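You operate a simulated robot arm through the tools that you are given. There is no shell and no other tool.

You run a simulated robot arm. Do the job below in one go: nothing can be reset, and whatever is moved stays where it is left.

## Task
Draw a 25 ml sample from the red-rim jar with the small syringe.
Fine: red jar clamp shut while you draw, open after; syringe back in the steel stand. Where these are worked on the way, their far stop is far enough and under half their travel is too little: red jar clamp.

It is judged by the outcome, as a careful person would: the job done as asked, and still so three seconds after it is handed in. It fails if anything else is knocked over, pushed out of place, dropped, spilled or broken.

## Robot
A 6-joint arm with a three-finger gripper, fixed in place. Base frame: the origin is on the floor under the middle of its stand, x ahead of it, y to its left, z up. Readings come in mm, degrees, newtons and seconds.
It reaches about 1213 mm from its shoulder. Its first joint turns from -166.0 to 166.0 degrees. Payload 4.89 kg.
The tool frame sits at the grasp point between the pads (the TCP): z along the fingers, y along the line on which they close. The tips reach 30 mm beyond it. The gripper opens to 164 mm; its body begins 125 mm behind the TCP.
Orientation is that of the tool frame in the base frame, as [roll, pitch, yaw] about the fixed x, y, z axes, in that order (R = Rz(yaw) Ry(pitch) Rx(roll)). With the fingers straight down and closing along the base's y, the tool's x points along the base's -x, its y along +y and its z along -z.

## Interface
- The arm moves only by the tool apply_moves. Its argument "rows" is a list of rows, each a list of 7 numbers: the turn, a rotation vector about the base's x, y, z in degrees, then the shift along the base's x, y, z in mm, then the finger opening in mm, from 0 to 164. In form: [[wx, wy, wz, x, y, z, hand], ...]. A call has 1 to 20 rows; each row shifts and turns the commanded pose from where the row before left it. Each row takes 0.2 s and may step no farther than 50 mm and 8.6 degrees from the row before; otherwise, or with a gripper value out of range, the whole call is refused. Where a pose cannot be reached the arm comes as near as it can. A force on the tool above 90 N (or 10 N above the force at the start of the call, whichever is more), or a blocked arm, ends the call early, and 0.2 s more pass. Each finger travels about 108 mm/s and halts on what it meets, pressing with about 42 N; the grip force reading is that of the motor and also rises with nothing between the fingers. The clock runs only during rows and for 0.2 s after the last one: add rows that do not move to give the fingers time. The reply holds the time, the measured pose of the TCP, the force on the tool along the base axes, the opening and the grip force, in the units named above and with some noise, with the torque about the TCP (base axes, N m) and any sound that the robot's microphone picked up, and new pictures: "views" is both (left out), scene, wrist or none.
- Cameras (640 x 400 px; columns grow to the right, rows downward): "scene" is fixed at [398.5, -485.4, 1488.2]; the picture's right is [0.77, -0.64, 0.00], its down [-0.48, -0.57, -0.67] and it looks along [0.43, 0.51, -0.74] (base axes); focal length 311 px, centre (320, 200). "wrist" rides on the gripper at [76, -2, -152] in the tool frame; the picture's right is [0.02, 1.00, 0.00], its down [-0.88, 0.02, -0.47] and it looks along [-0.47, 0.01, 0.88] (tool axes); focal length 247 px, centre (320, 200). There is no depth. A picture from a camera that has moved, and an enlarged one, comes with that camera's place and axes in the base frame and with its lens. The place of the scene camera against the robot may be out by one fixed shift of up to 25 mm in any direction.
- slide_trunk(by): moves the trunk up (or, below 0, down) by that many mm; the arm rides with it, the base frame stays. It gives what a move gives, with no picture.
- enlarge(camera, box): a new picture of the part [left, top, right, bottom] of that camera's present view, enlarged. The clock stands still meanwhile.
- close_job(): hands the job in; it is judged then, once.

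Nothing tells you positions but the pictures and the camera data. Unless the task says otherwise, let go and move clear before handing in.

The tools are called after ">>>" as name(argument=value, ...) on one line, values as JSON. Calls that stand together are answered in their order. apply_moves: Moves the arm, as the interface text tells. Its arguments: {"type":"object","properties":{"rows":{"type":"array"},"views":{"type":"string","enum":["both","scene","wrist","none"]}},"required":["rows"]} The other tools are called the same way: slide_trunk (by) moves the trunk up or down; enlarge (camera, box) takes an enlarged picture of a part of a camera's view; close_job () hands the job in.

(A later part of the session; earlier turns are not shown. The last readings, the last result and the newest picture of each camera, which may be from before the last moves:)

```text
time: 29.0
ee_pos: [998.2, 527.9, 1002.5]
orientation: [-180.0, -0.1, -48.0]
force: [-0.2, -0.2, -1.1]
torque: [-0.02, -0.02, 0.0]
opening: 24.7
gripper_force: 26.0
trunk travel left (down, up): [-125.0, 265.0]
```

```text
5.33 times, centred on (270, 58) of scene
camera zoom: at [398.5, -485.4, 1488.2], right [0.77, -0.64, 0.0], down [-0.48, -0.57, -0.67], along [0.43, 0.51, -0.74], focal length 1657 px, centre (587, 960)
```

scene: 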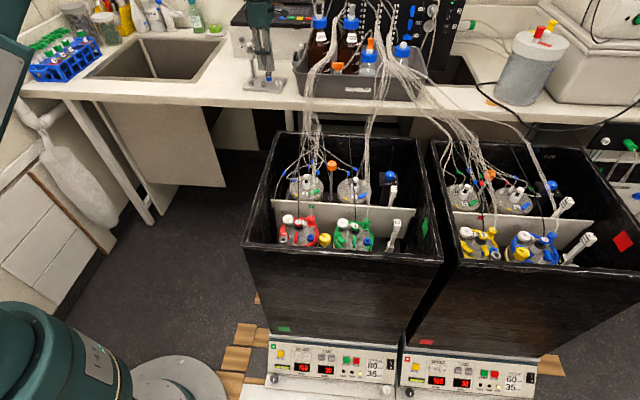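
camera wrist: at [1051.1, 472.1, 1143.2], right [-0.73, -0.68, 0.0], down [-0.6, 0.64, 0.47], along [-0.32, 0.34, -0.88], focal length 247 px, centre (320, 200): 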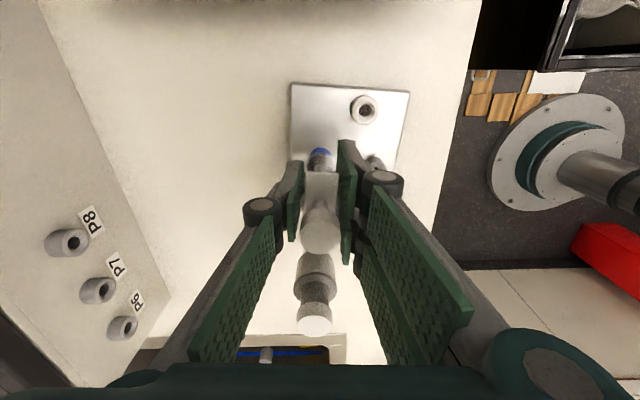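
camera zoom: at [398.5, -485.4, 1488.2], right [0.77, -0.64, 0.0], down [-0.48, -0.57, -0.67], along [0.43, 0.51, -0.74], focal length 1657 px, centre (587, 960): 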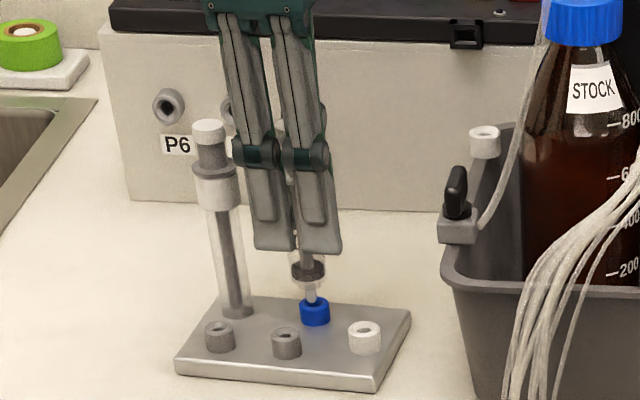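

The blue ring is a socket fixed to the stand, and the syringe lifted out of it cleanly. I'll raise it clear, go back around the front and over to the red jar, turning the hand to suit the blue port.

>>> apply_moves(rows=[[0, 0, 0, 0, 0, 30, 12], [0, 0, 0, 0, 0, 40, 12], [0, 0, 0, 0, 0, 45, 12], [0, 0, 0, 0, 0, 45, 12], [0, 0, 0, -34.7, -24.7, 0, 12], [0, 0, 0, -34.7, -24.7, 0, 12], [0, 0, 0, -34.7, -24.7, 0, 12], [0, 0, 0, -34.7, -24.7, 0, 12], [0, 0, 0, -34.7, -24.7, 0, 12], [0, 0, 0, -34.7, -24.7, 0, 12], [0, 0, 0, -34.7, -24.7, 0, 12], [0, 0, 0, -34.7, -24.7, 0, 12]], views="scene")

>>> apply_moves(rows=[[0, 0, -8.4, 0, -40, 0, 12], [0, 0, -8.4, 0, -45, 0, 12], [0, 0, -8.4, 0, -45, 0, 12], [0, 0, -8.4, 0, -45, 0, 12], [0, 0, -8.4, 0, -45, 0, 12], [0, 0, 0, 0, -45, 0, 12], [0, 0, 0, 0, -45, 0, 12], [0, 0, 0, 0, -40, 0, 12], [0, 0, 0, 4, -41.4, 0, 12], [0, 0, 0, 0, 0, 0, 12]], views="both")

```text
time: 31.6
ee_pos: [723.9, 330.5, 1160.7]
orientation: [-179.9, 0.0, -47.9]
force: [0.5, 1.3, -1.2]
torque: [-0.1, 0.25, -0.05]
opening: 24.9
gripper_force: 25.7
trunk travel left (down, up): [-125.0, 265.0]
```

scene: 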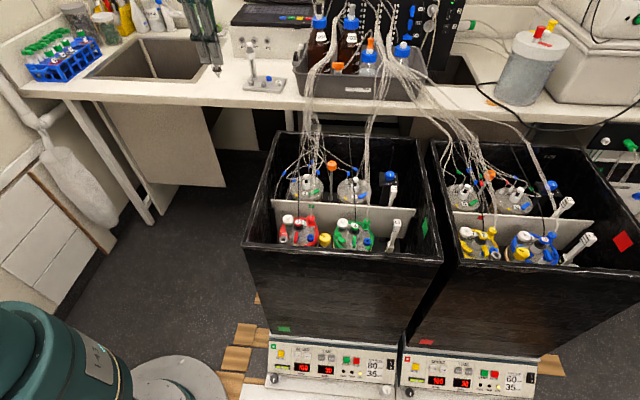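

```text
time: 33.8
ee_pos: [725.7, -62.4, 1159.6]
orientation: [180.0, 0.0, -90.2]
force: [-1.1, 0.6, -1.1]
torque: [-0.06, 0.04, 0.01]
opening: 24.8
gripper_force: 25.5
trunk travel left (down, up): [-125.0, 265.0]
camera wrist: at [727.1, -138.1, 1314.1], right [-1.0, -0.02, 0.0], down [-0.02, 0.88, 0.47], along [-0.01, 0.47, -0.88], focal length 247 px, centre (320, 200)
```

scene: 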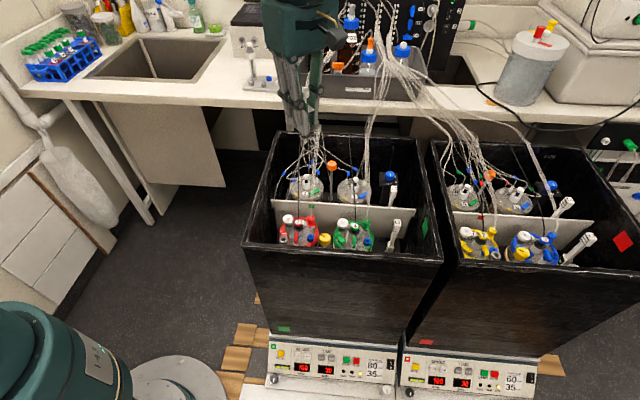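
wrist: 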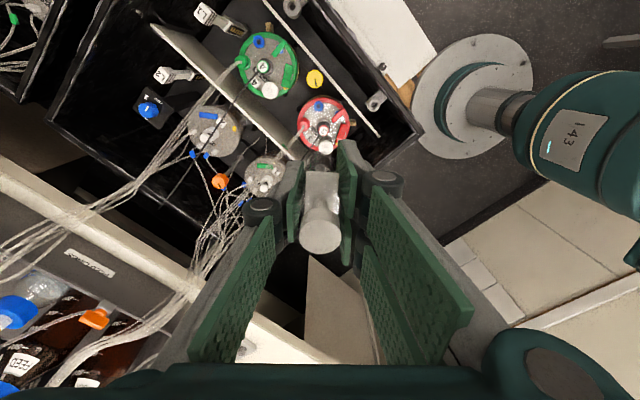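

The syringe is held above the red jar. I'll zoom in to refine the blue port position against the hand.

>>> enlarge(camera="wrist", box=[280, 80, 370, 170])

>>> enlarge(camera="scene", box=[260, 60, 340, 140])

```text
4.44 times, centred on (325, 125) of wrist
camera zoom: at [727.1, -138.1, 1314.1], right [-1.0, -0.02, 0.0], down [-0.02, 0.88, 0.47], along [-0.01, 0.47, -0.88], focal length 1098 px, centre (298, 533)
```

zoom: 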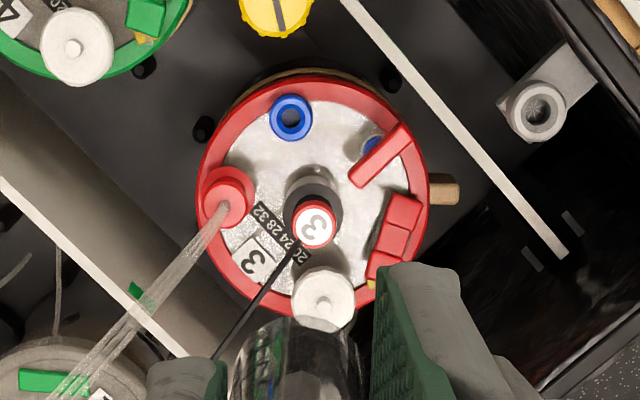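

```text
5.00 times, centred on (300, 100) of scene
camera zoom: at [398.5, -485.4, 1488.2], right [0.77, -0.64, 0.0], down [-0.48, -0.57, -0.67], along [0.43, 0.51, -0.74], focal length 1553 px, centre (420, 700)
```

zoom: 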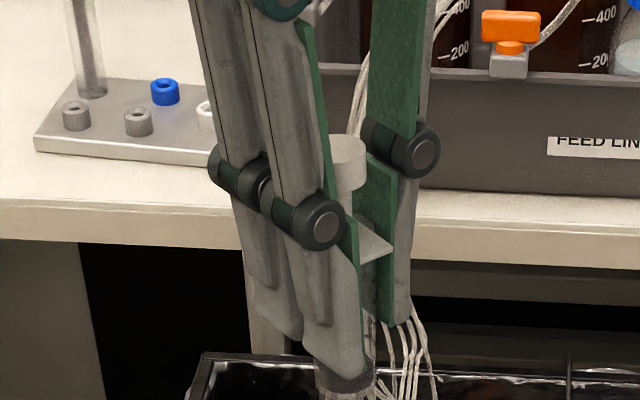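

The port lies about 4 mm in +x from the tool axis, and the syringe is held straight on that axis. I'll shift and descend to about 35 mm above the port for a finer check.

>>> apply_moves(rows=[[0, 0, 0, 3.2, -0.5, -40, 12], [0, 0, 0, 0, 0, -45, 12], [0, 0, 0, 0, 0, -45, 12], [0, 0, 0, 0, 0, -45, 12], [0, 0, 0, 0, 0, -45, 12], [0, 0, 0, 0, 0, -45, 12], [0, 0, 0, 0, 0, -30, 12], [0, 0, 0, 0, 0, -15, 12], [0, 0, 0, 0, 0, 0, 12], [0, 0, 0, 0, 0, 0, 12]], views="both")

>>> enlarge(camera="wrist", box=[260, 60, 380, 180])

>>> enlarge(camera="scene", box=[275, 180, 345, 250])

```text
time: 36.0
ee_pos: [728.1, -60.5, 851.7]
orientation: [180.0, 0.0, -90.0]
force: [0.3, 1.1, -0.5]
torque: [-0.01, 0.07, 0.03]
opening: 24.7
gripper_force: 26.2
trunk travel left (down, up): [-125.0, 265.0]
camera wrist: at [729.1, -135.9, 1005.3], right [-1.0, -0.02, 0.0], down [-0.02, 0.88, 0.47], along [-0.01, 0.47, -0.88], focal length 247 px, centre (320, 200)
```

scene: 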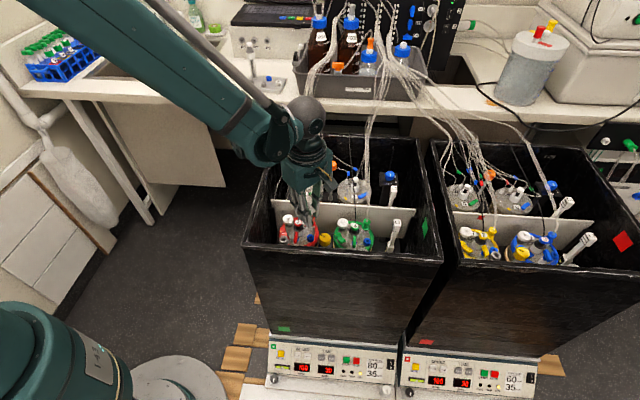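
wrist: 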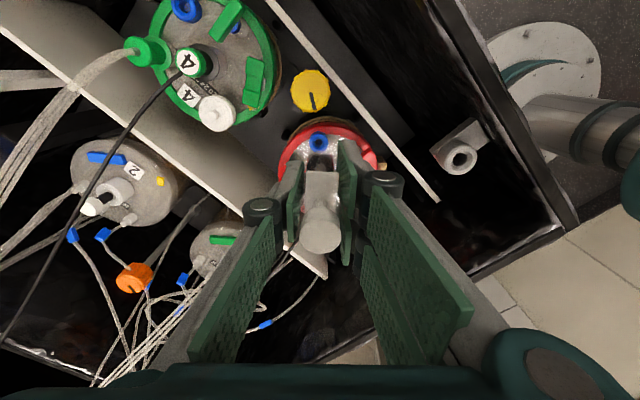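

```text
3.33 times, centred on (320, 120) of wrist
camera zoom: at [729.1, -135.9, 1005.3], right [-1.0, -0.02, 0.0], down [-0.02, 0.88, 0.47], along [-0.01, 0.47, -0.88], focal length 823 px, centre (320, 467)
```

zoom: 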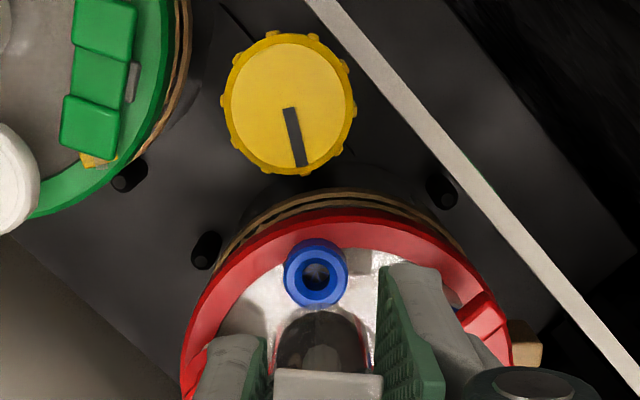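

```text
5.71 times, centred on (310, 215) of scene
camera zoom: at [398.5, -485.4, 1488.2], right [0.77, -0.64, 0.0], down [-0.48, -0.57, -0.67], along [0.43, 0.51, -0.74], focal length 1775 px, centre (377, 114)
```

zoom: 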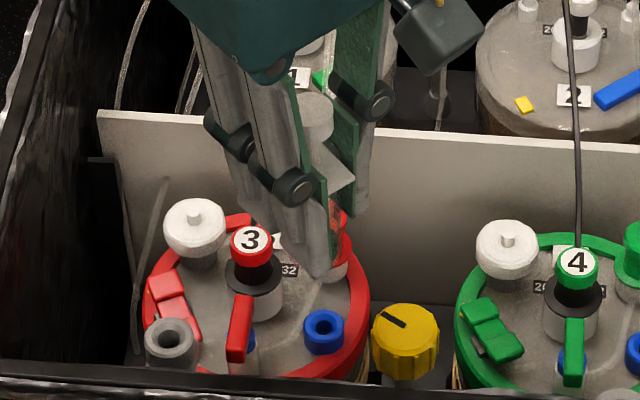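

>>> enlarge(camera="wrist", box=[300, 120, 340, 160])

>>> enlarge(camera="scene", box=[295, 205, 330, 240])

```text
10.00 times, centred on (320, 140) of wrist
camera zoom: at [729.1, -135.9, 1005.3], right [-1.0, -0.02, 0.0], down [-0.02, 0.88, 0.47], along [-0.01, 0.47, -0.88], focal length 2470 px, centre (320, 800)
```

zoom: 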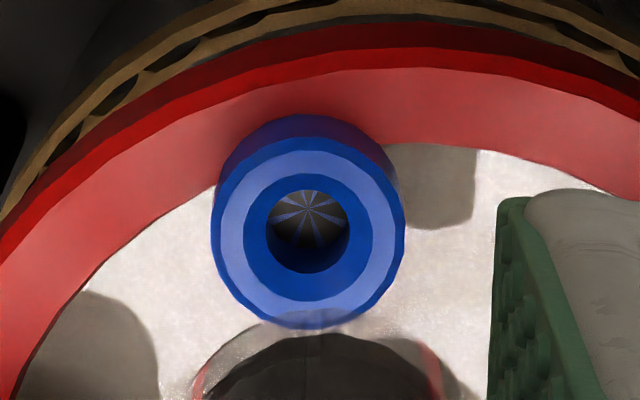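

```text
11.43 times, centred on (312, 222) of scene
camera zoom: at [398.5, -485.4, 1488.2], right [0.77, -0.64, 0.0], down [-0.48, -0.57, -0.67], along [0.43, 0.51, -0.74], focal length 3551 px, centre (406, -57)
```

zoom: 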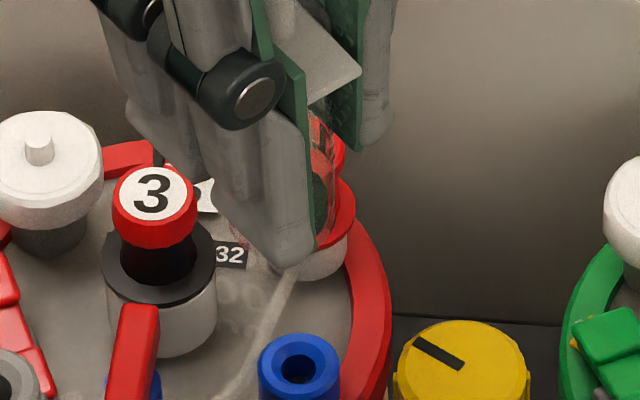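

The port's top face sits roughly 1 mm in +x and 2 mm in -y of the tool axis. I'll nudge over and descend until the nozzle is just above the port, then check from the scene camera.

>>> apply_moves(rows=[[0, 0, 0, 0.7, -1.8, -10, 12], [0, 0, 0, 0, 0, -10, 12], [0, 0, 0, 0, 0, -8, 12], [0, 0, 0, 0, 0, 0, 12], [0, 0, 0, 0, 0, 0, 12]], views="both")

>>> enlarge(camera="scene", box=[295, 212, 330, 247])

>>> enlarge(camera="wrist", box=[290, 120, 350, 180])

```text
time: 37.2
ee_pos: [728.2, -62.7, 826.3]
orientation: [180.0, 0.0, -90.1]
force: [0.0, -0.1, -1.9]
torque: [0.0, 0.01, 0.0]
opening: 24.6
gripper_force: 26.0
trunk travel left (down, up): [-125.0, 265.0]
camera wrist: at [729.9, -138.6, 978.3], right [-1.0, -0.02, 0.0], down [-0.02, 0.88, 0.47], along [-0.01, 0.47, -0.88], focal length 247 px, centre (320, 200)
```

scene: 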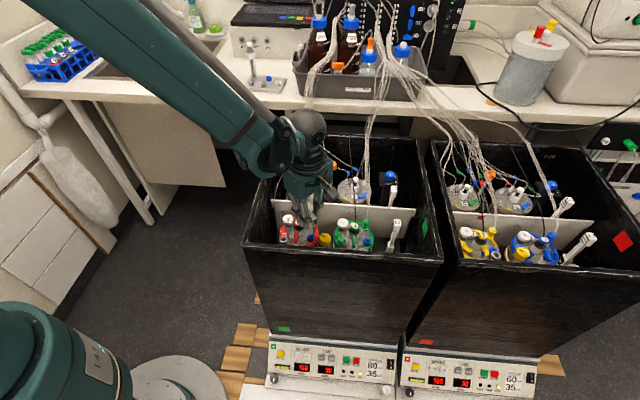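
wrist: 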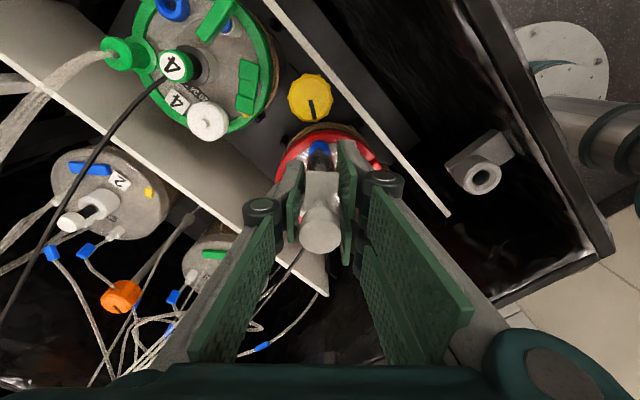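

```text
11.43 times, centred on (312, 230) of scene
camera zoom: at [398.5, -485.4, 1488.2], right [0.77, -0.64, 0.0], down [-0.48, -0.57, -0.67], along [0.43, 0.51, -0.74], focal length 3551 px, centre (406, -137)
```

zoom: 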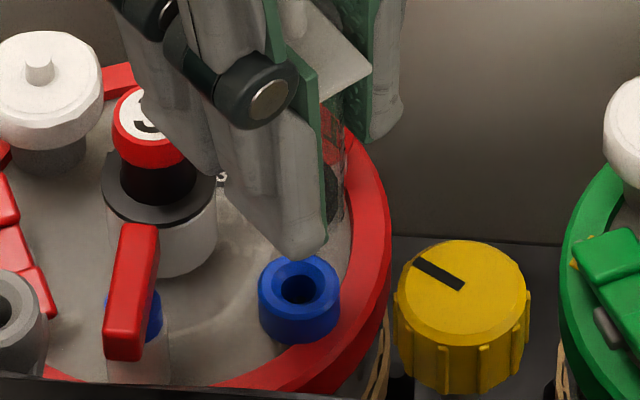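

```text
6.67 times, centred on (320, 150) of wrist
camera zoom: at [729.9, -138.6, 978.3], right [-1.0, -0.02, 0.0], down [-0.02, 0.88, 0.47], along [-0.01, 0.47, -0.88], focal length 1646 px, centre (320, 533)
```

zoom: 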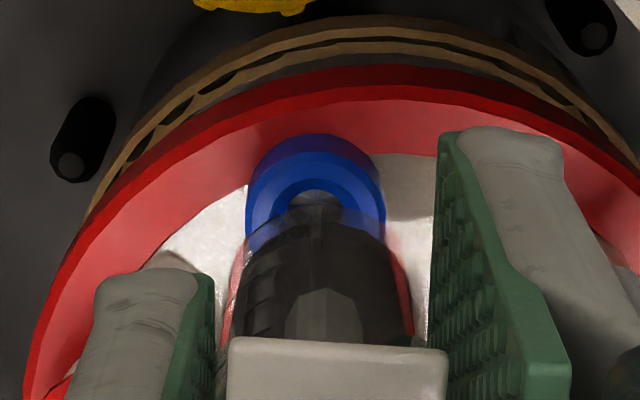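

The nozzle appears centred on the port in both views. I'll lower in small steps and watch the force.

>>> apply_moves(rows=[[0, 0, 0, 0, 0, -4, 12], [0, 0, 0, 0, 0, -4, 12], [0, 0, 0, 0, 0, 0, 12]], views="wrist")

>>> enlarge(camera="wrist", box=[290, 120, 350, 180])

>>> enlarge(camera="scene", box=[295, 212, 330, 247])

```text
time: 38.0
ee_pos: [728.6, -62.4, 816.2]
orientation: [-179.9, -0.1, -90.1]
force: [0.5, -0.3, -0.3]
torque: [-0.02, -0.03, 0.04]
opening: 24.8
gripper_force: 25.9
trunk travel left (down, up): [-125.0, 265.0]
camera wrist: at [730.0, -138.5, 969.4], right [-1.0, -0.02, 0.0], down [-0.02, 0.88, 0.47], along [-0.01, 0.47, -0.88], focal length 247 px, centre (320, 200)
```

wrist: 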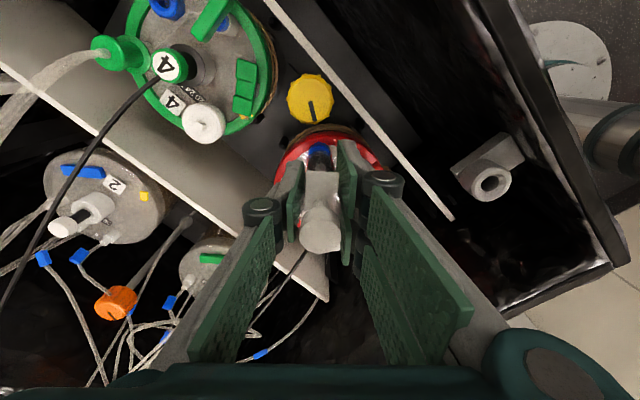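

```text
6.67 times, centred on (320, 150) of wrist
camera zoom: at [730.0, -138.5, 969.4], right [-1.0, -0.02, 0.0], down [-0.02, 0.88, 0.47], along [-0.01, 0.47, -0.88], focal length 1646 px, centre (320, 533)
```

zoom: 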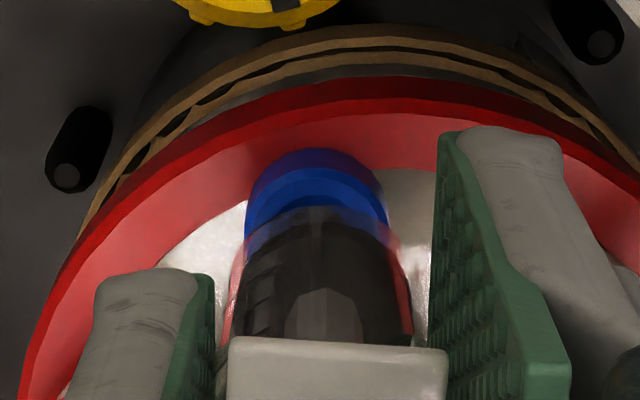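

```text
11.43 times, centred on (312, 230) of scene
camera zoom: at [398.5, -485.4, 1488.2], right [0.77, -0.64, 0.0], down [-0.48, -0.57, -0.67], along [0.43, 0.51, -0.74], focal length 3551 px, centre (406, -137)
```

zoom: 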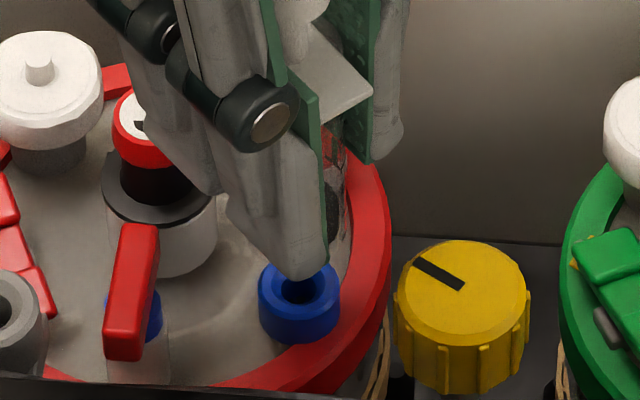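

Alignment still looks good in both views. I'll continue down toward the expected seating height (TCP about 794) in small steps.

>>> apply_moves(rows=[[0, 0, 0, 0, 0, -3, 12], [0, 0, 0, 0, 0, -3, 12], [0, 0, 0, 0, 0, 0, 12]], views="none")

>>> apply_moves(rows=[[0, 0, 0, 0, 0, -3, 12], [0, 0, 0, 0, 0, -2, 12], [0, 0, 0, 0, 0, 0, 12]], views="scene")

>>> enlarge(camera="scene", box=[285, 212, 330, 250])

```text
time: 38.8
ee_pos: [728.5, -64.2, 809.3]
orientation: [179.9, -0.1, -90.1]
force: [-0.2, -0.8, -0.8]
torque: [-0.03, 0.01, 0.01]
opening: 24.5
gripper_force: 26.3
trunk travel left (down, up): [-125.0, 265.0]
```

```text
time: 39.6
ee_pos: [729.1, -62.7, 804.5]
orientation: [179.9, 0.0, -90.2]
force: [0.3, -0.1, -0.2]
torque: [0.04, 0.0, 0.0]
opening: 24.6
gripper_force: 25.7
trunk travel left (down, up): [-125.0, 265.0]
```

scene: 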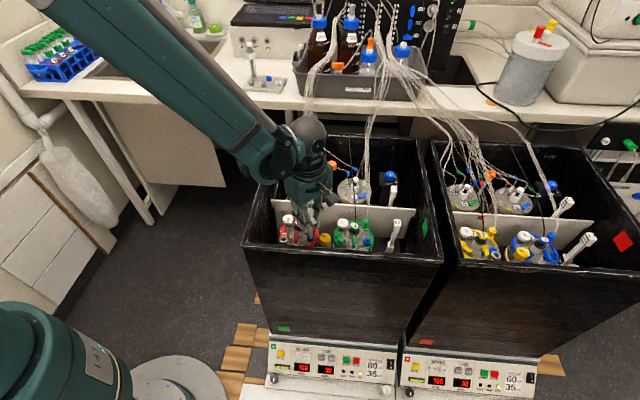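

```text
10.53 times, centred on (308, 231) of scene
camera zoom: at [398.5, -485.4, 1488.2], right [0.77, -0.64, 0.0], down [-0.48, -0.57, -0.67], along [0.43, 0.51, -0.74], focal length 3270 px, centre (452, -126)
```

zoom: 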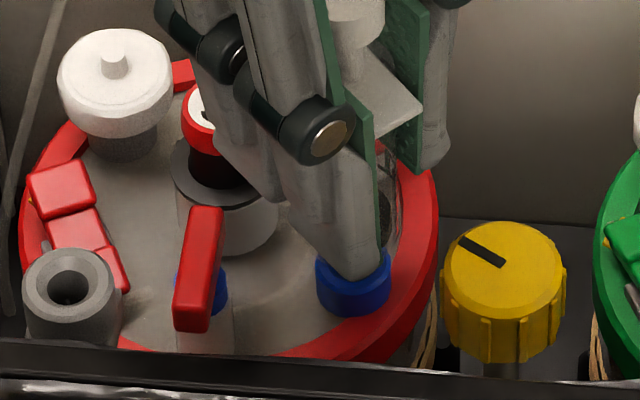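

>>> apply_moves(rows=[[0, 0, 0, 0, 0, -2, 12], [0, 0, 0, 0, 0, -2, 12], [0, 0, 0, 0, 0, 0, 12]], views="none")

>>> apply_moves(rows=[[0, 0, 0, 0, 0, -2, 12], [0, 0, 0, 0, 0, -2, 12], [0, 0, 0, 0, 0, 0, 12]], views="wrist")

>>> enlarge(camera="wrist", box=[290, 120, 350, 180])

>>> enlarge(camera="scene", box=[300, 215, 330, 245])

```text
time: 40.4
ee_pos: [728.7, -63.5, 802.1]
orientation: [-179.9, 0.0, -90.1]
force: [-1.2, 4.2, -0.2]
torque: [0.23, 0.0, 0.0]
opening: 24.7
gripper_force: 26.2
trunk travel left (down, up): [-125.0, 265.0]
```

```text
time: 41.2
ee_pos: [728.8, -63.8, 797.4]
orientation: [-180.0, -0.1, -90.2]
force: [1.7, 2.8, 2.0]
torque: [0.2, -0.16, -0.01]
opening: 24.8
gripper_force: 25.7
trunk travel left (down, up): [-125.0, 265.0]
camera wrist: at [729.9, -139.1, 950.8], right [-1.0, -0.02, 0.0], down [-0.02, 0.88, 0.47], along [-0.01, 0.47, -0.88], focal length 247 px, centre (320, 200)
```

wrist: 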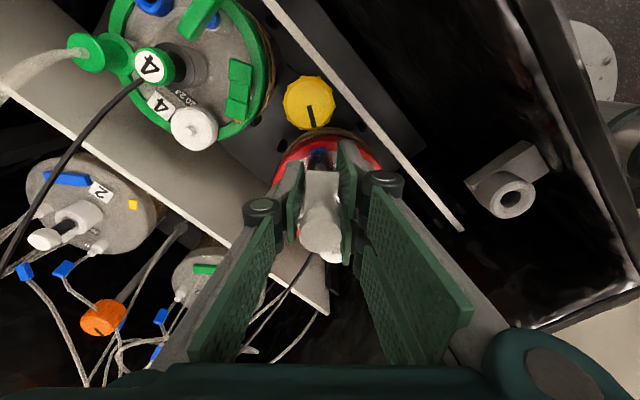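

```text
6.67 times, centred on (320, 150) of wrist
camera zoom: at [729.9, -139.1, 950.8], right [-1.0, -0.02, 0.0], down [-0.02, 0.88, 0.47], along [-0.01, 0.47, -0.88], focal length 1646 px, centre (320, 533)
```

zoom: 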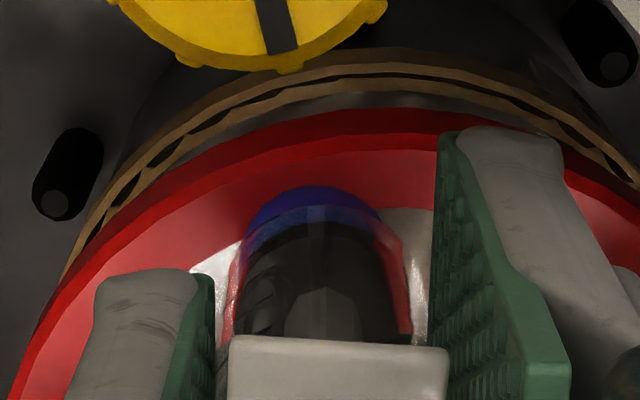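

```text
13.33 times, centred on (315, 230) of scene
camera zoom: at [398.5, -485.4, 1488.2], right [0.77, -0.64, 0.0], down [-0.48, -0.57, -0.67], along [0.43, 0.51, -0.74], focal length 4142 px, centre (387, -200)
```

zoom: 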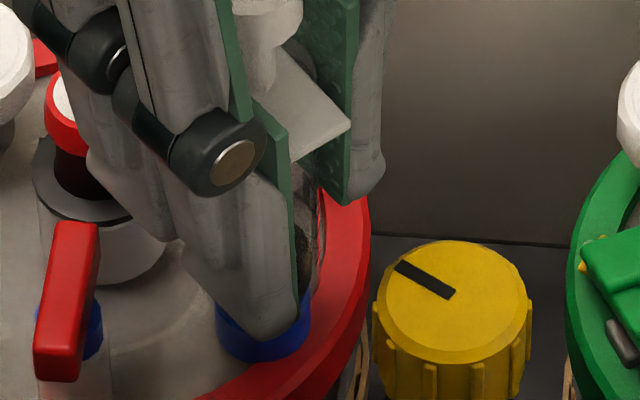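

A small side force of about +3 N in y tells me the nozzle has entered slightly off-centre. I'll shift 1 mm in +y and continue to seat it.

>>> apply_moves(rows=[[0, 0, 0, -0.4, 1.2, 0, 12], [0, 0, 0, 0, 0, -1.5, 12], [0, 0, 0, 0, 0, 0, 12]], views="none")

>>> apply_moves(rows=[[0, 0, 0, 0, 0, -1.5, 12], [0, 0, 0, 0, 0, 0, 12]], views="none")

>>> enlarge(camera="wrist", box=[290, 120, 350, 180])

```text
time: 42.0
ee_pos: [728.8, -62.5, 796.8]
orientation: [179.9, 0.0, -90.1]
force: [3.1, -0.7, -1.6]
torque: [-0.11, -0.18, -0.09]
opening: 24.7
gripper_force: 25.7
trunk travel left (down, up): [-125.0, 265.0]
```

```text
time: 42.6
ee_pos: [726.9, -62.3, 795.2]
orientation: [-180.0, 0.0, -90.1]
force: [8.5, -4.0, 24.0]
torque: [-0.22, -0.31, -0.02]
opening: 24.7
gripper_force: 26.3
trunk travel left (down, up): [-125.0, 265.0]
```

```text
6.67 times, centred on (320, 150) of wrist
camera zoom: at [729.6, -138.1, 948.7], right [-1.0, -0.02, 0.0], down [-0.02, 0.88, 0.47], along [-0.01, 0.47, -0.88], focal length 1646 px, centre (320, 533)
```

zoom: 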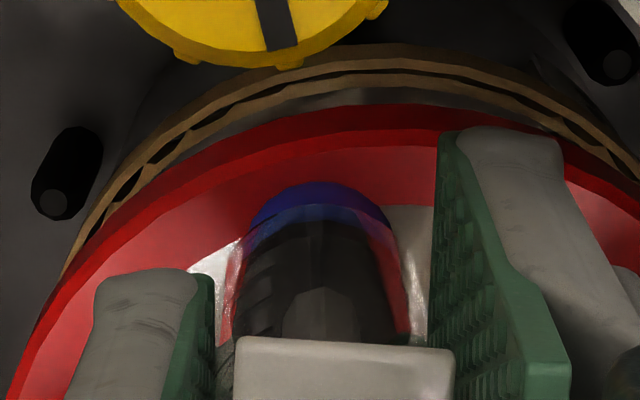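

The force rose to 24 N at about the expected seating height, so the nozzle has bottomed. I'll relieve the push a little and check the seat from the scene camera.

>>> apply_moves(rows=[[0, 0, 0, 0.8, -0.3, 0.8, 12], [0, 0, 0, 0, 0, 0, 12]], views="scene")

>>> enlarge(camera="scene", box=[285, 205, 330, 250])

>>> enlarge(camera="scene", box=[300, 195, 325, 220])

```text
time: 43.2
ee_pos: [729.4, -62.1, 795.9]
orientation: [-180.0, -0.1, -90.1]
force: [0.0, -0.7, 5.5]
torque: [-0.03, 0.18, -0.02]
opening: 24.4
gripper_force: 26.5
trunk travel left (down, up): [-125.0, 265.0]
```

scene: 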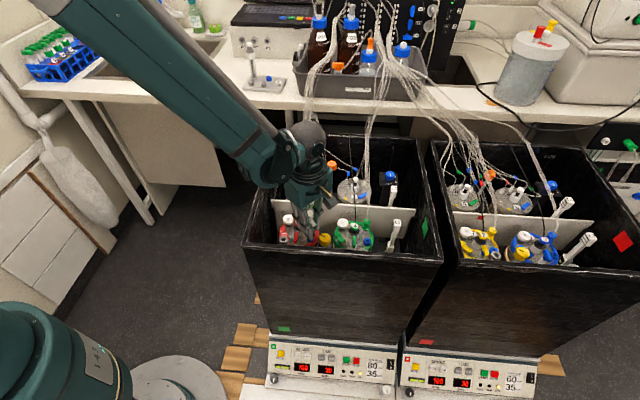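

```text
8.89 times, centred on (308, 228) of scene
camera zoom: at [398.5, -485.4, 1488.2], right [0.77, -0.64, 0.0], down [-0.48, -0.57, -0.67], along [0.43, 0.51, -0.74], focal length 2762 px, centre (431, -44)
```

zoom: 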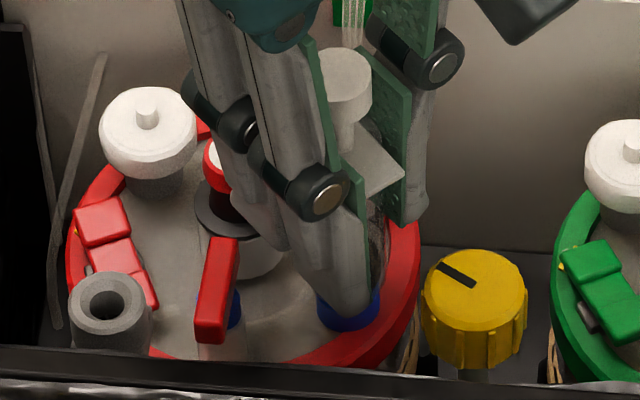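

```text
16.00 times, centred on (312, 208) of scene
camera zoom: at [398.5, -485.4, 1488.2], right [0.77, -0.64, 0.0], down [-0.48, -0.57, -0.67], along [0.43, 0.51, -0.74], focal length 4971 px, centre (440, 80)
```

zoom: 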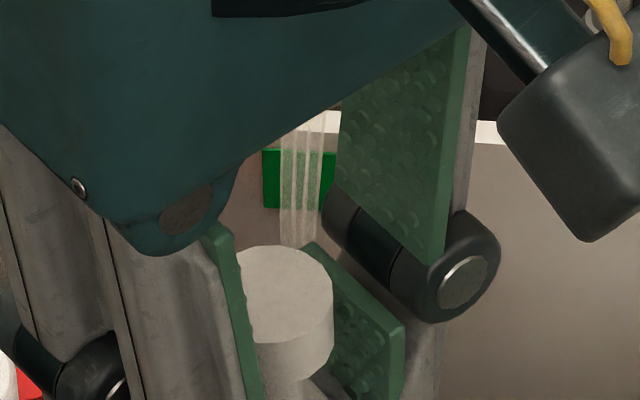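

The syringe is seated with only about 5 N of residual push. I'll open the fingers a little to let go and check that it stands by itself.

>>> apply_moves(rows=[[0, 0, 0, 0, 0, 0, 22], [0, 0, 0, 0, 0, 0, 28], [0, 0, 0, 0, 0, 0, 36], [0, 0, 0, 0, 0, 0, 36]], views="both")

>>> enlarge(camera="wrist", box=[260, 130, 380, 270])

>>> enlarge(camera="scene", box=[285, 205, 330, 250])

```text
time: 44.2
ee_pos: [729.2, -62.0, 795.8]
orientation: [-180.0, 0.0, -90.1]
force: [0.5, 0.3, 0.7]
torque: [0.01, 0.0, 0.01]
opening: 35.9
gripper_force: 0.1
trunk travel left (down, up): [-125.0, 265.0]
camera wrist: at [730.6, -138.2, 948.7], right [-1.0, -0.02, 0.0], down [-0.02, 0.88, 0.47], along [-0.01, 0.47, -0.88], focal length 247 px, centre (320, 200)
```

scene: 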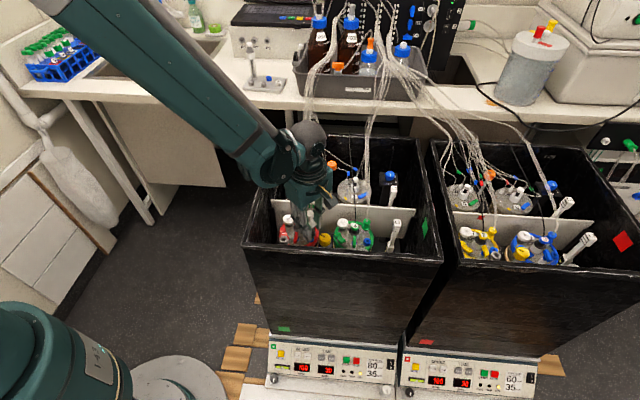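
wrist: 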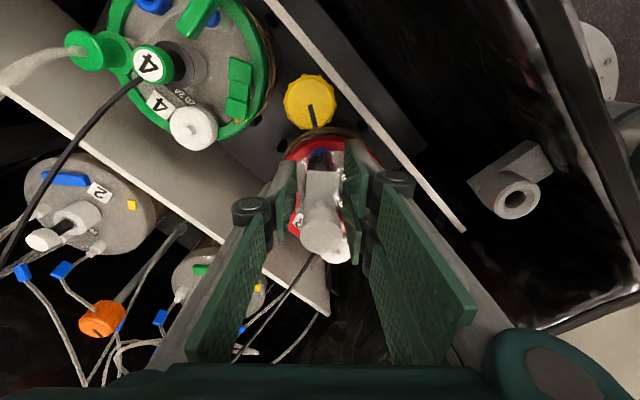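

```text
2.86 times, centred on (320, 200) of wrist
camera zoom: at [730.6, -138.2, 948.7], right [-1.0, -0.02, 0.0], down [-0.02, 0.88, 0.47], along [-0.01, 0.47, -0.88], focal length 706 px, centre (320, 200)
```

zoom: 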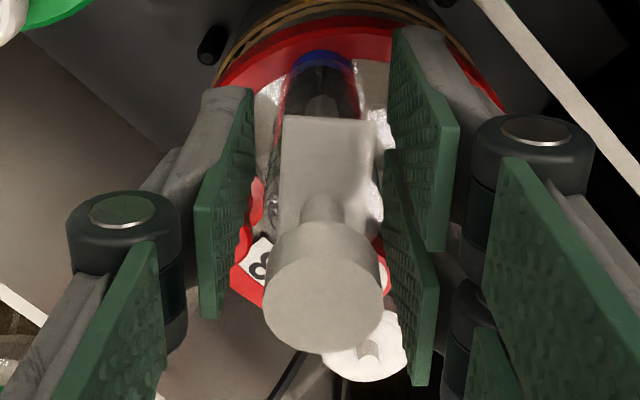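

```text
8.89 times, centred on (308, 228) of scene
camera zoom: at [398.5, -485.4, 1488.2], right [0.77, -0.64, 0.0], down [-0.48, -0.57, -0.67], along [0.43, 0.51, -0.74], focal length 2762 px, centre (431, -44)
```

zoom: 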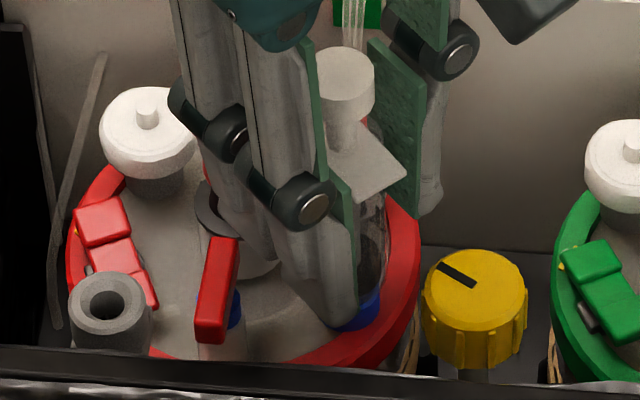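

The syringe stands seated in the blue port on its own, and the clamp is still tipped shut. I'll raise the open fingers to the plunger knob and check before gripping.

>>> apply_moves(rows=[[0, 0, 0, 0, 0, 16, 36], [0, 0, 0, 0, 0, 16, 36], [0, 0, 0, 0, 0, 14, 36], [0, 0, 0, 0, 0, 0, 36], [0, 0, 0, 0, 0, 0, 36]], views="both")

>>> enlarge(camera="wrist", box=[260, 110, 380, 250])

>>> enlarge(camera="scene", box=[285, 200, 330, 245])

```text
time: 45.4
ee_pos: [730.6, -61.3, 841.1]
orientation: [180.0, 0.0, -90.1]
force: [-0.8, 0.1, 0.4]
torque: [0.01, -0.01, 0.01]
opening: 36.1
gripper_force: 0.0
trunk travel left (down, up): [-125.0, 265.0]
camera wrist: at [731.2, -138.0, 994.6], right [-1.0, -0.02, 0.0], down [-0.02, 0.88, 0.47], along [-0.01, 0.47, -0.88], focal length 247 px, centre (320, 200)
```

scene: 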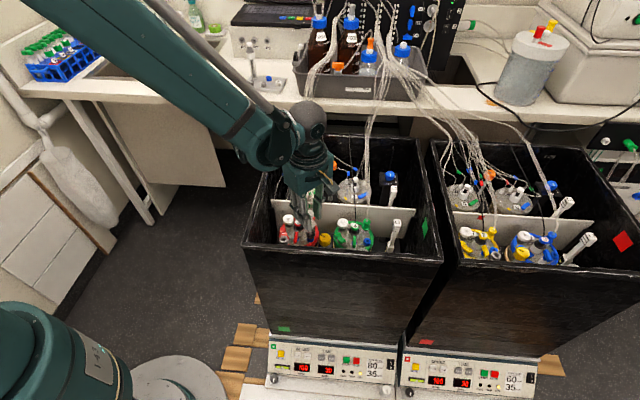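
wrist: 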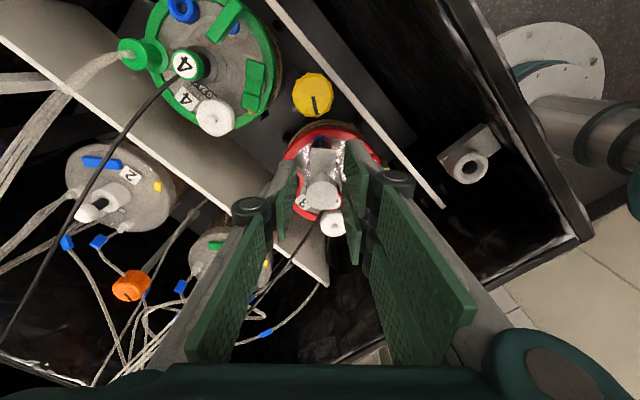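

```text
2.86 times, centred on (320, 180) of wrist
camera zoom: at [731.2, -138.0, 994.6], right [-1.0, -0.02, 0.0], down [-0.02, 0.88, 0.47], along [-0.01, 0.47, -0.88], focal length 706 px, centre (320, 257)
```

zoom: 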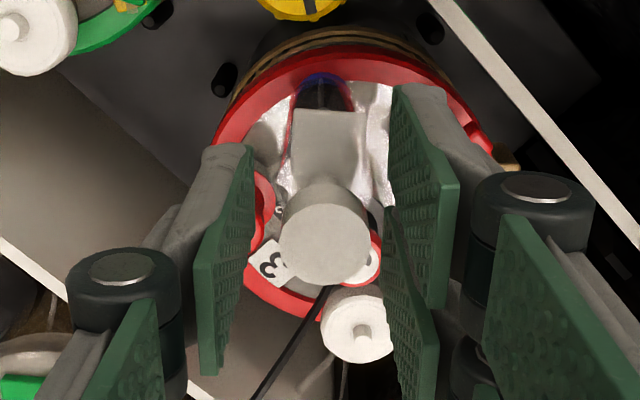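

```text
8.89 times, centred on (308, 222) of scene
camera zoom: at [398.5, -485.4, 1488.2], right [0.77, -0.64, 0.0], down [-0.48, -0.57, -0.67], along [0.43, 0.51, -0.74], focal length 2762 px, centre (431, 0)
```

zoom: 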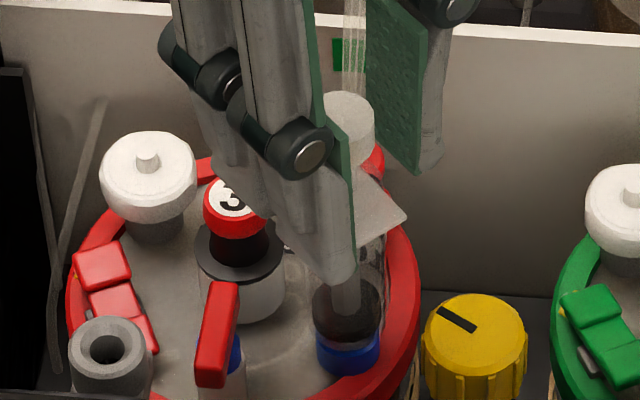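

The knob is centred between the pads with its top at grasp height. I'll take a reference close-up of the stopper and scale, then grip the knob.

>>> enlarge(camera="scene", box=[303, 218, 323, 242])

>>> apply_moves(rows=[[0, 0, 0, 0, 0, 0, 28], [0, 0, 0, 0, 0, 0, 20], [0, 0, 0, 0, 0, 0, 12], [0, 0, 0, 0, 0, 0, 12]], views="wrist")

>>> enlarge(camera="scene", box=[303, 218, 323, 242])

```text
16.00 times, centred on (313, 230) of scene
camera zoom: at [398.5, -485.4, 1488.2], right [0.77, -0.64, 0.0], down [-0.48, -0.57, -0.67], along [0.43, 0.51, -0.74], focal length 4971 px, centre (432, -280)
```

zoom: 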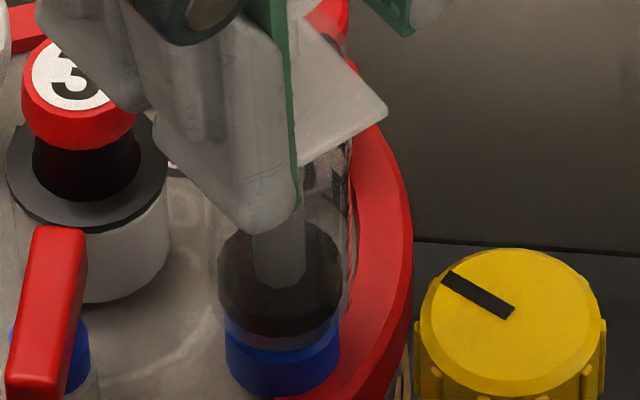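

```text
time: 46.4
ee_pos: [730.3, -62.8, 841.6]
orientation: [-180.0, 0.0, -90.1]
force: [-2.0, -0.4, -1.1]
torque: [-0.01, 0.06, 0.01]
opening: 18.7
gripper_force: 26.1
trunk travel left (down, up): [-125.0, 265.0]
camera wrist: at [731.3, -138.0, 994.4], right [-1.0, -0.02, 0.0], down [-0.02, 0.88, 0.47], along [-0.01, 0.47, -0.88], focal length 247 px, centre (320, 200)
```

wrist: 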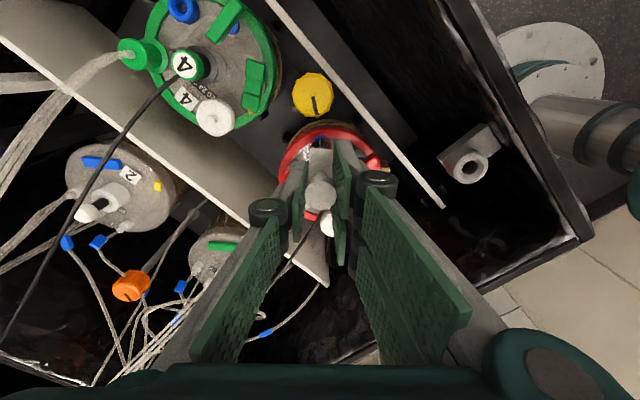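

```text
16.00 times, centred on (313, 230) of scene
camera zoom: at [398.5, -485.4, 1488.2], right [0.77, -0.64, 0.0], down [-0.48, -0.57, -0.67], along [0.43, 0.51, -0.74], focal length 4971 px, centre (432, -280)
```

zoom: 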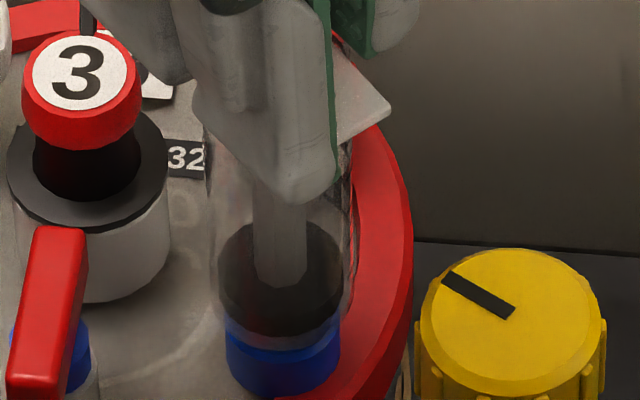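

The knob is held at 18.7 mm. I'll pull up 10 mm first and confirm that the stopper rises while the barrel stays seated.

>>> apply_moves(rows=[[0, 0, 0, 0, 0, 3, 12], [0, 0, 0, 0, 0, 3.5, 12], [0, 0, 0, 0, 0, 3.5, 12], [0, 0, 0, 0, 0, 0, 12]], views="wrist")

>>> enlarge(camera="scene", box=[303, 218, 323, 242])

>>> enlarge(camera="wrist", box=[260, 110, 380, 250])

```text
time: 47.4
ee_pos: [728.9, -62.9, 851.4]
orientation: [-180.0, 0.0, -90.1]
force: [0.3, 1.1, 0.1]
torque: [0.09, -0.09, 0.02]
opening: 18.4
gripper_force: 25.9
trunk travel left (down, up): [-125.0, 265.0]
camera wrist: at [730.5, -137.9, 1004.6], right [-1.0, -0.02, 0.0], down [-0.02, 0.88, 0.47], along [-0.01, 0.47, -0.88], focal length 247 px, centre (320, 200)
```

wrist: 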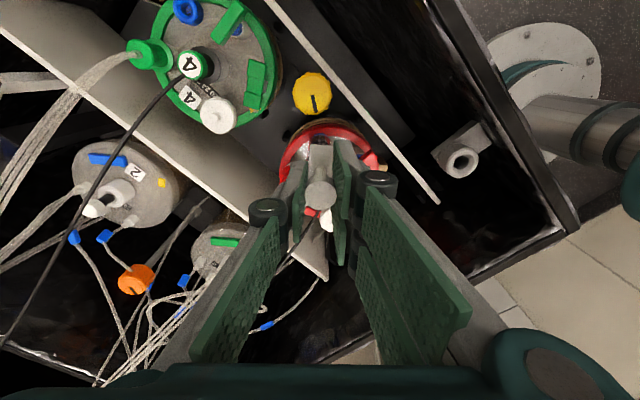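

```text
16.00 times, centred on (313, 230) of scene
camera zoom: at [398.5, -485.4, 1488.2], right [0.77, -0.64, 0.0], down [-0.48, -0.57, -0.67], along [0.43, 0.51, -0.74], focal length 4971 px, centre (432, -280)
```

zoom: 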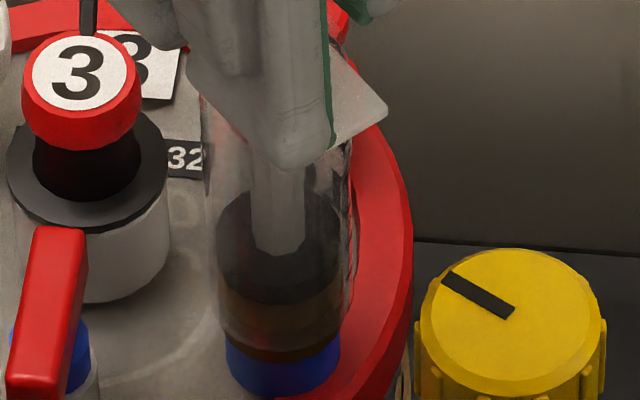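

```text
2.86 times, centred on (320, 180) of wrist
camera zoom: at [730.5, -137.9, 1004.6], right [-1.0, -0.02, 0.0], down [-0.02, 0.88, 0.47], along [-0.01, 0.47, -0.88], focal length 706 px, centre (320, 257)
```

zoom: 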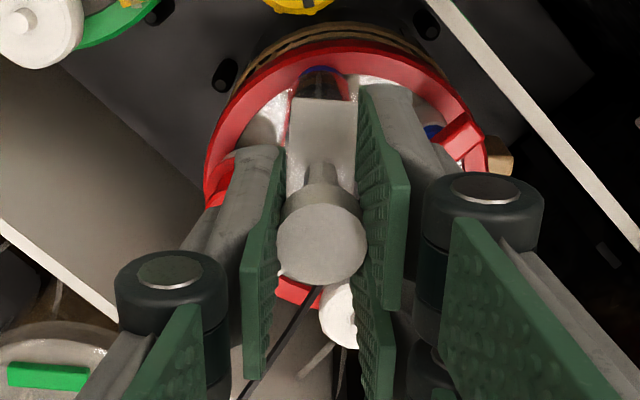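

The stopper rises and brown liquid is filling the barrel while the syringe stays seated. I'll continue to about 40 mm of travel and then read the scale.

>>> apply_moves(rows=[[0, 0, 0, 0, 0, 5, 12], [0, 0, 0, 0, 0, 5, 12], [0, 0, 0, 0, 0, 5, 12], [0, 0, 0, 0, 0, 5, 12], [0, 0, 0, 0, 0, 5, 12], [0, 0, 0, 0, 0, 5, 12], [0, 0, 0, 0, 0, 0, 12], [0, 0, 0, 0, 0, 0, 12]], views="both")

>>> enlarge(camera="scene", box=[303, 213, 323, 243])

>>> enlarge(camera="wrist", box=[260, 90, 380, 230])

```text
time: 49.2
ee_pos: [727.6, -61.7, 881.6]
orientation: [-180.0, -0.1, -90.1]
force: [0.9, -1.0, 0.2]
torque: [0.0, -0.01, -0.01]
opening: 18.5
gripper_force: 26.3
trunk travel left (down, up): [-125.0, 265.0]
camera wrist: at [729.5, -137.5, 1035.1], right [-1.0, -0.02, 0.0], down [-0.02, 0.88, 0.47], along [-0.01, 0.47, -0.88], focal length 247 px, centre (320, 200)
```

scene: 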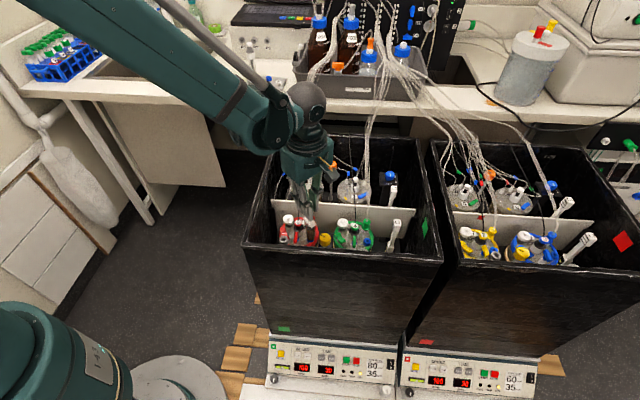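
wrist: 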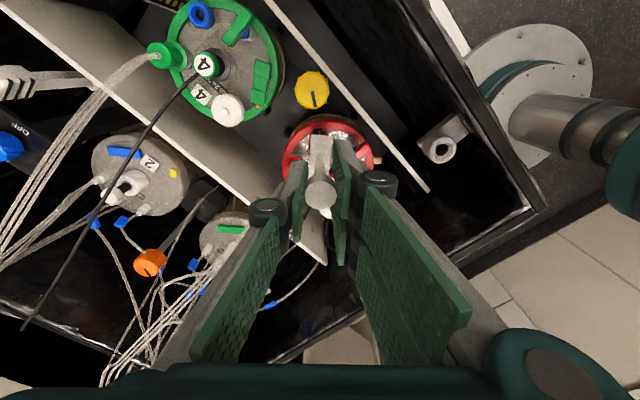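

```text
13.33 times, centred on (313, 228) of scene
camera zoom: at [398.5, -485.4, 1488.2], right [0.77, -0.64, 0.0], down [-0.48, -0.57, -0.67], along [0.43, 0.51, -0.74], focal length 4142 px, centre (413, -173)
```

zoom: 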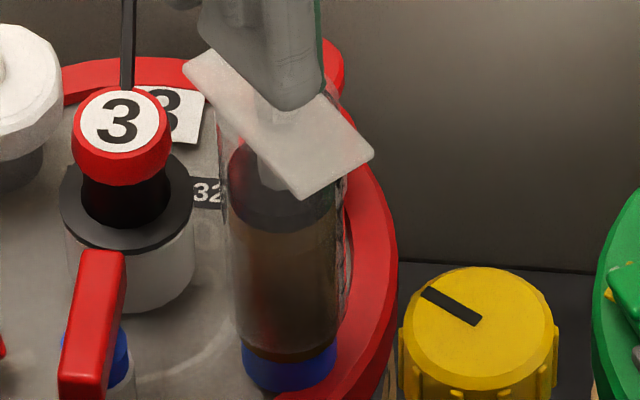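

```text
2.86 times, centred on (320, 160) of wrist
camera zoom: at [729.5, -137.5, 1035.1], right [-1.0, -0.02, 0.0], down [-0.02, 0.88, 0.47], along [-0.01, 0.47, -0.88], focal length 706 px, centre (320, 314)
```

zoom: 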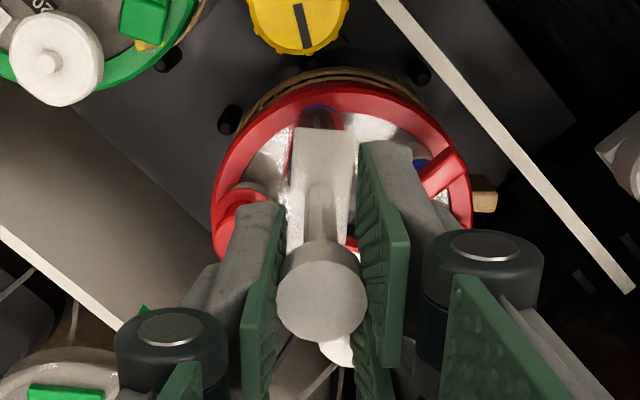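

>>> enlarge(camera="wrist", box=[300, 165, 340, 225])

>>> enlarge(camera="scene", box=[306, 218, 320, 240])

```text
6.67 times, centred on (320, 195) of wrist
camera zoom: at [729.5, -137.5, 1035.1], right [-1.0, -0.02, 0.0], down [-0.02, 0.88, 0.47], along [-0.01, 0.47, -0.88], focal length 1646 px, centre (320, 233)
```

zoom: 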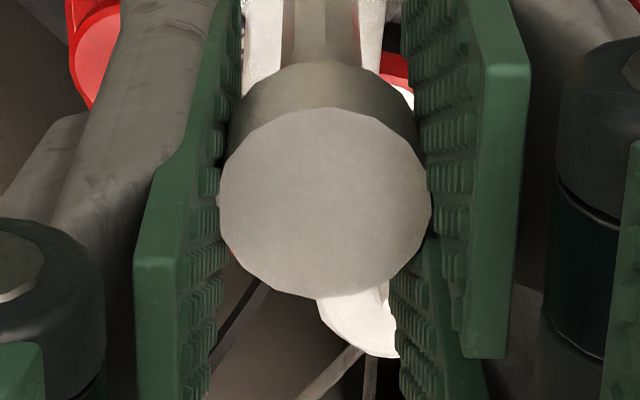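

```text
16.00 times, centred on (313, 229) of scene
camera zoom: at [398.5, -485.4, 1488.2], right [0.77, -0.64, 0.0], down [-0.48, -0.57, -0.67], along [0.43, 0.51, -0.74], focal length 4971 px, centre (432, -264)
```

zoom: 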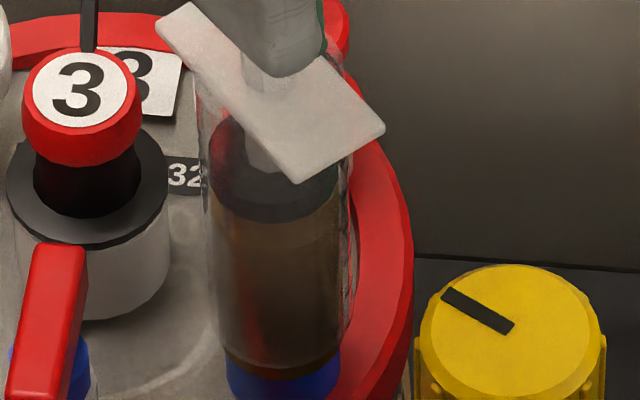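

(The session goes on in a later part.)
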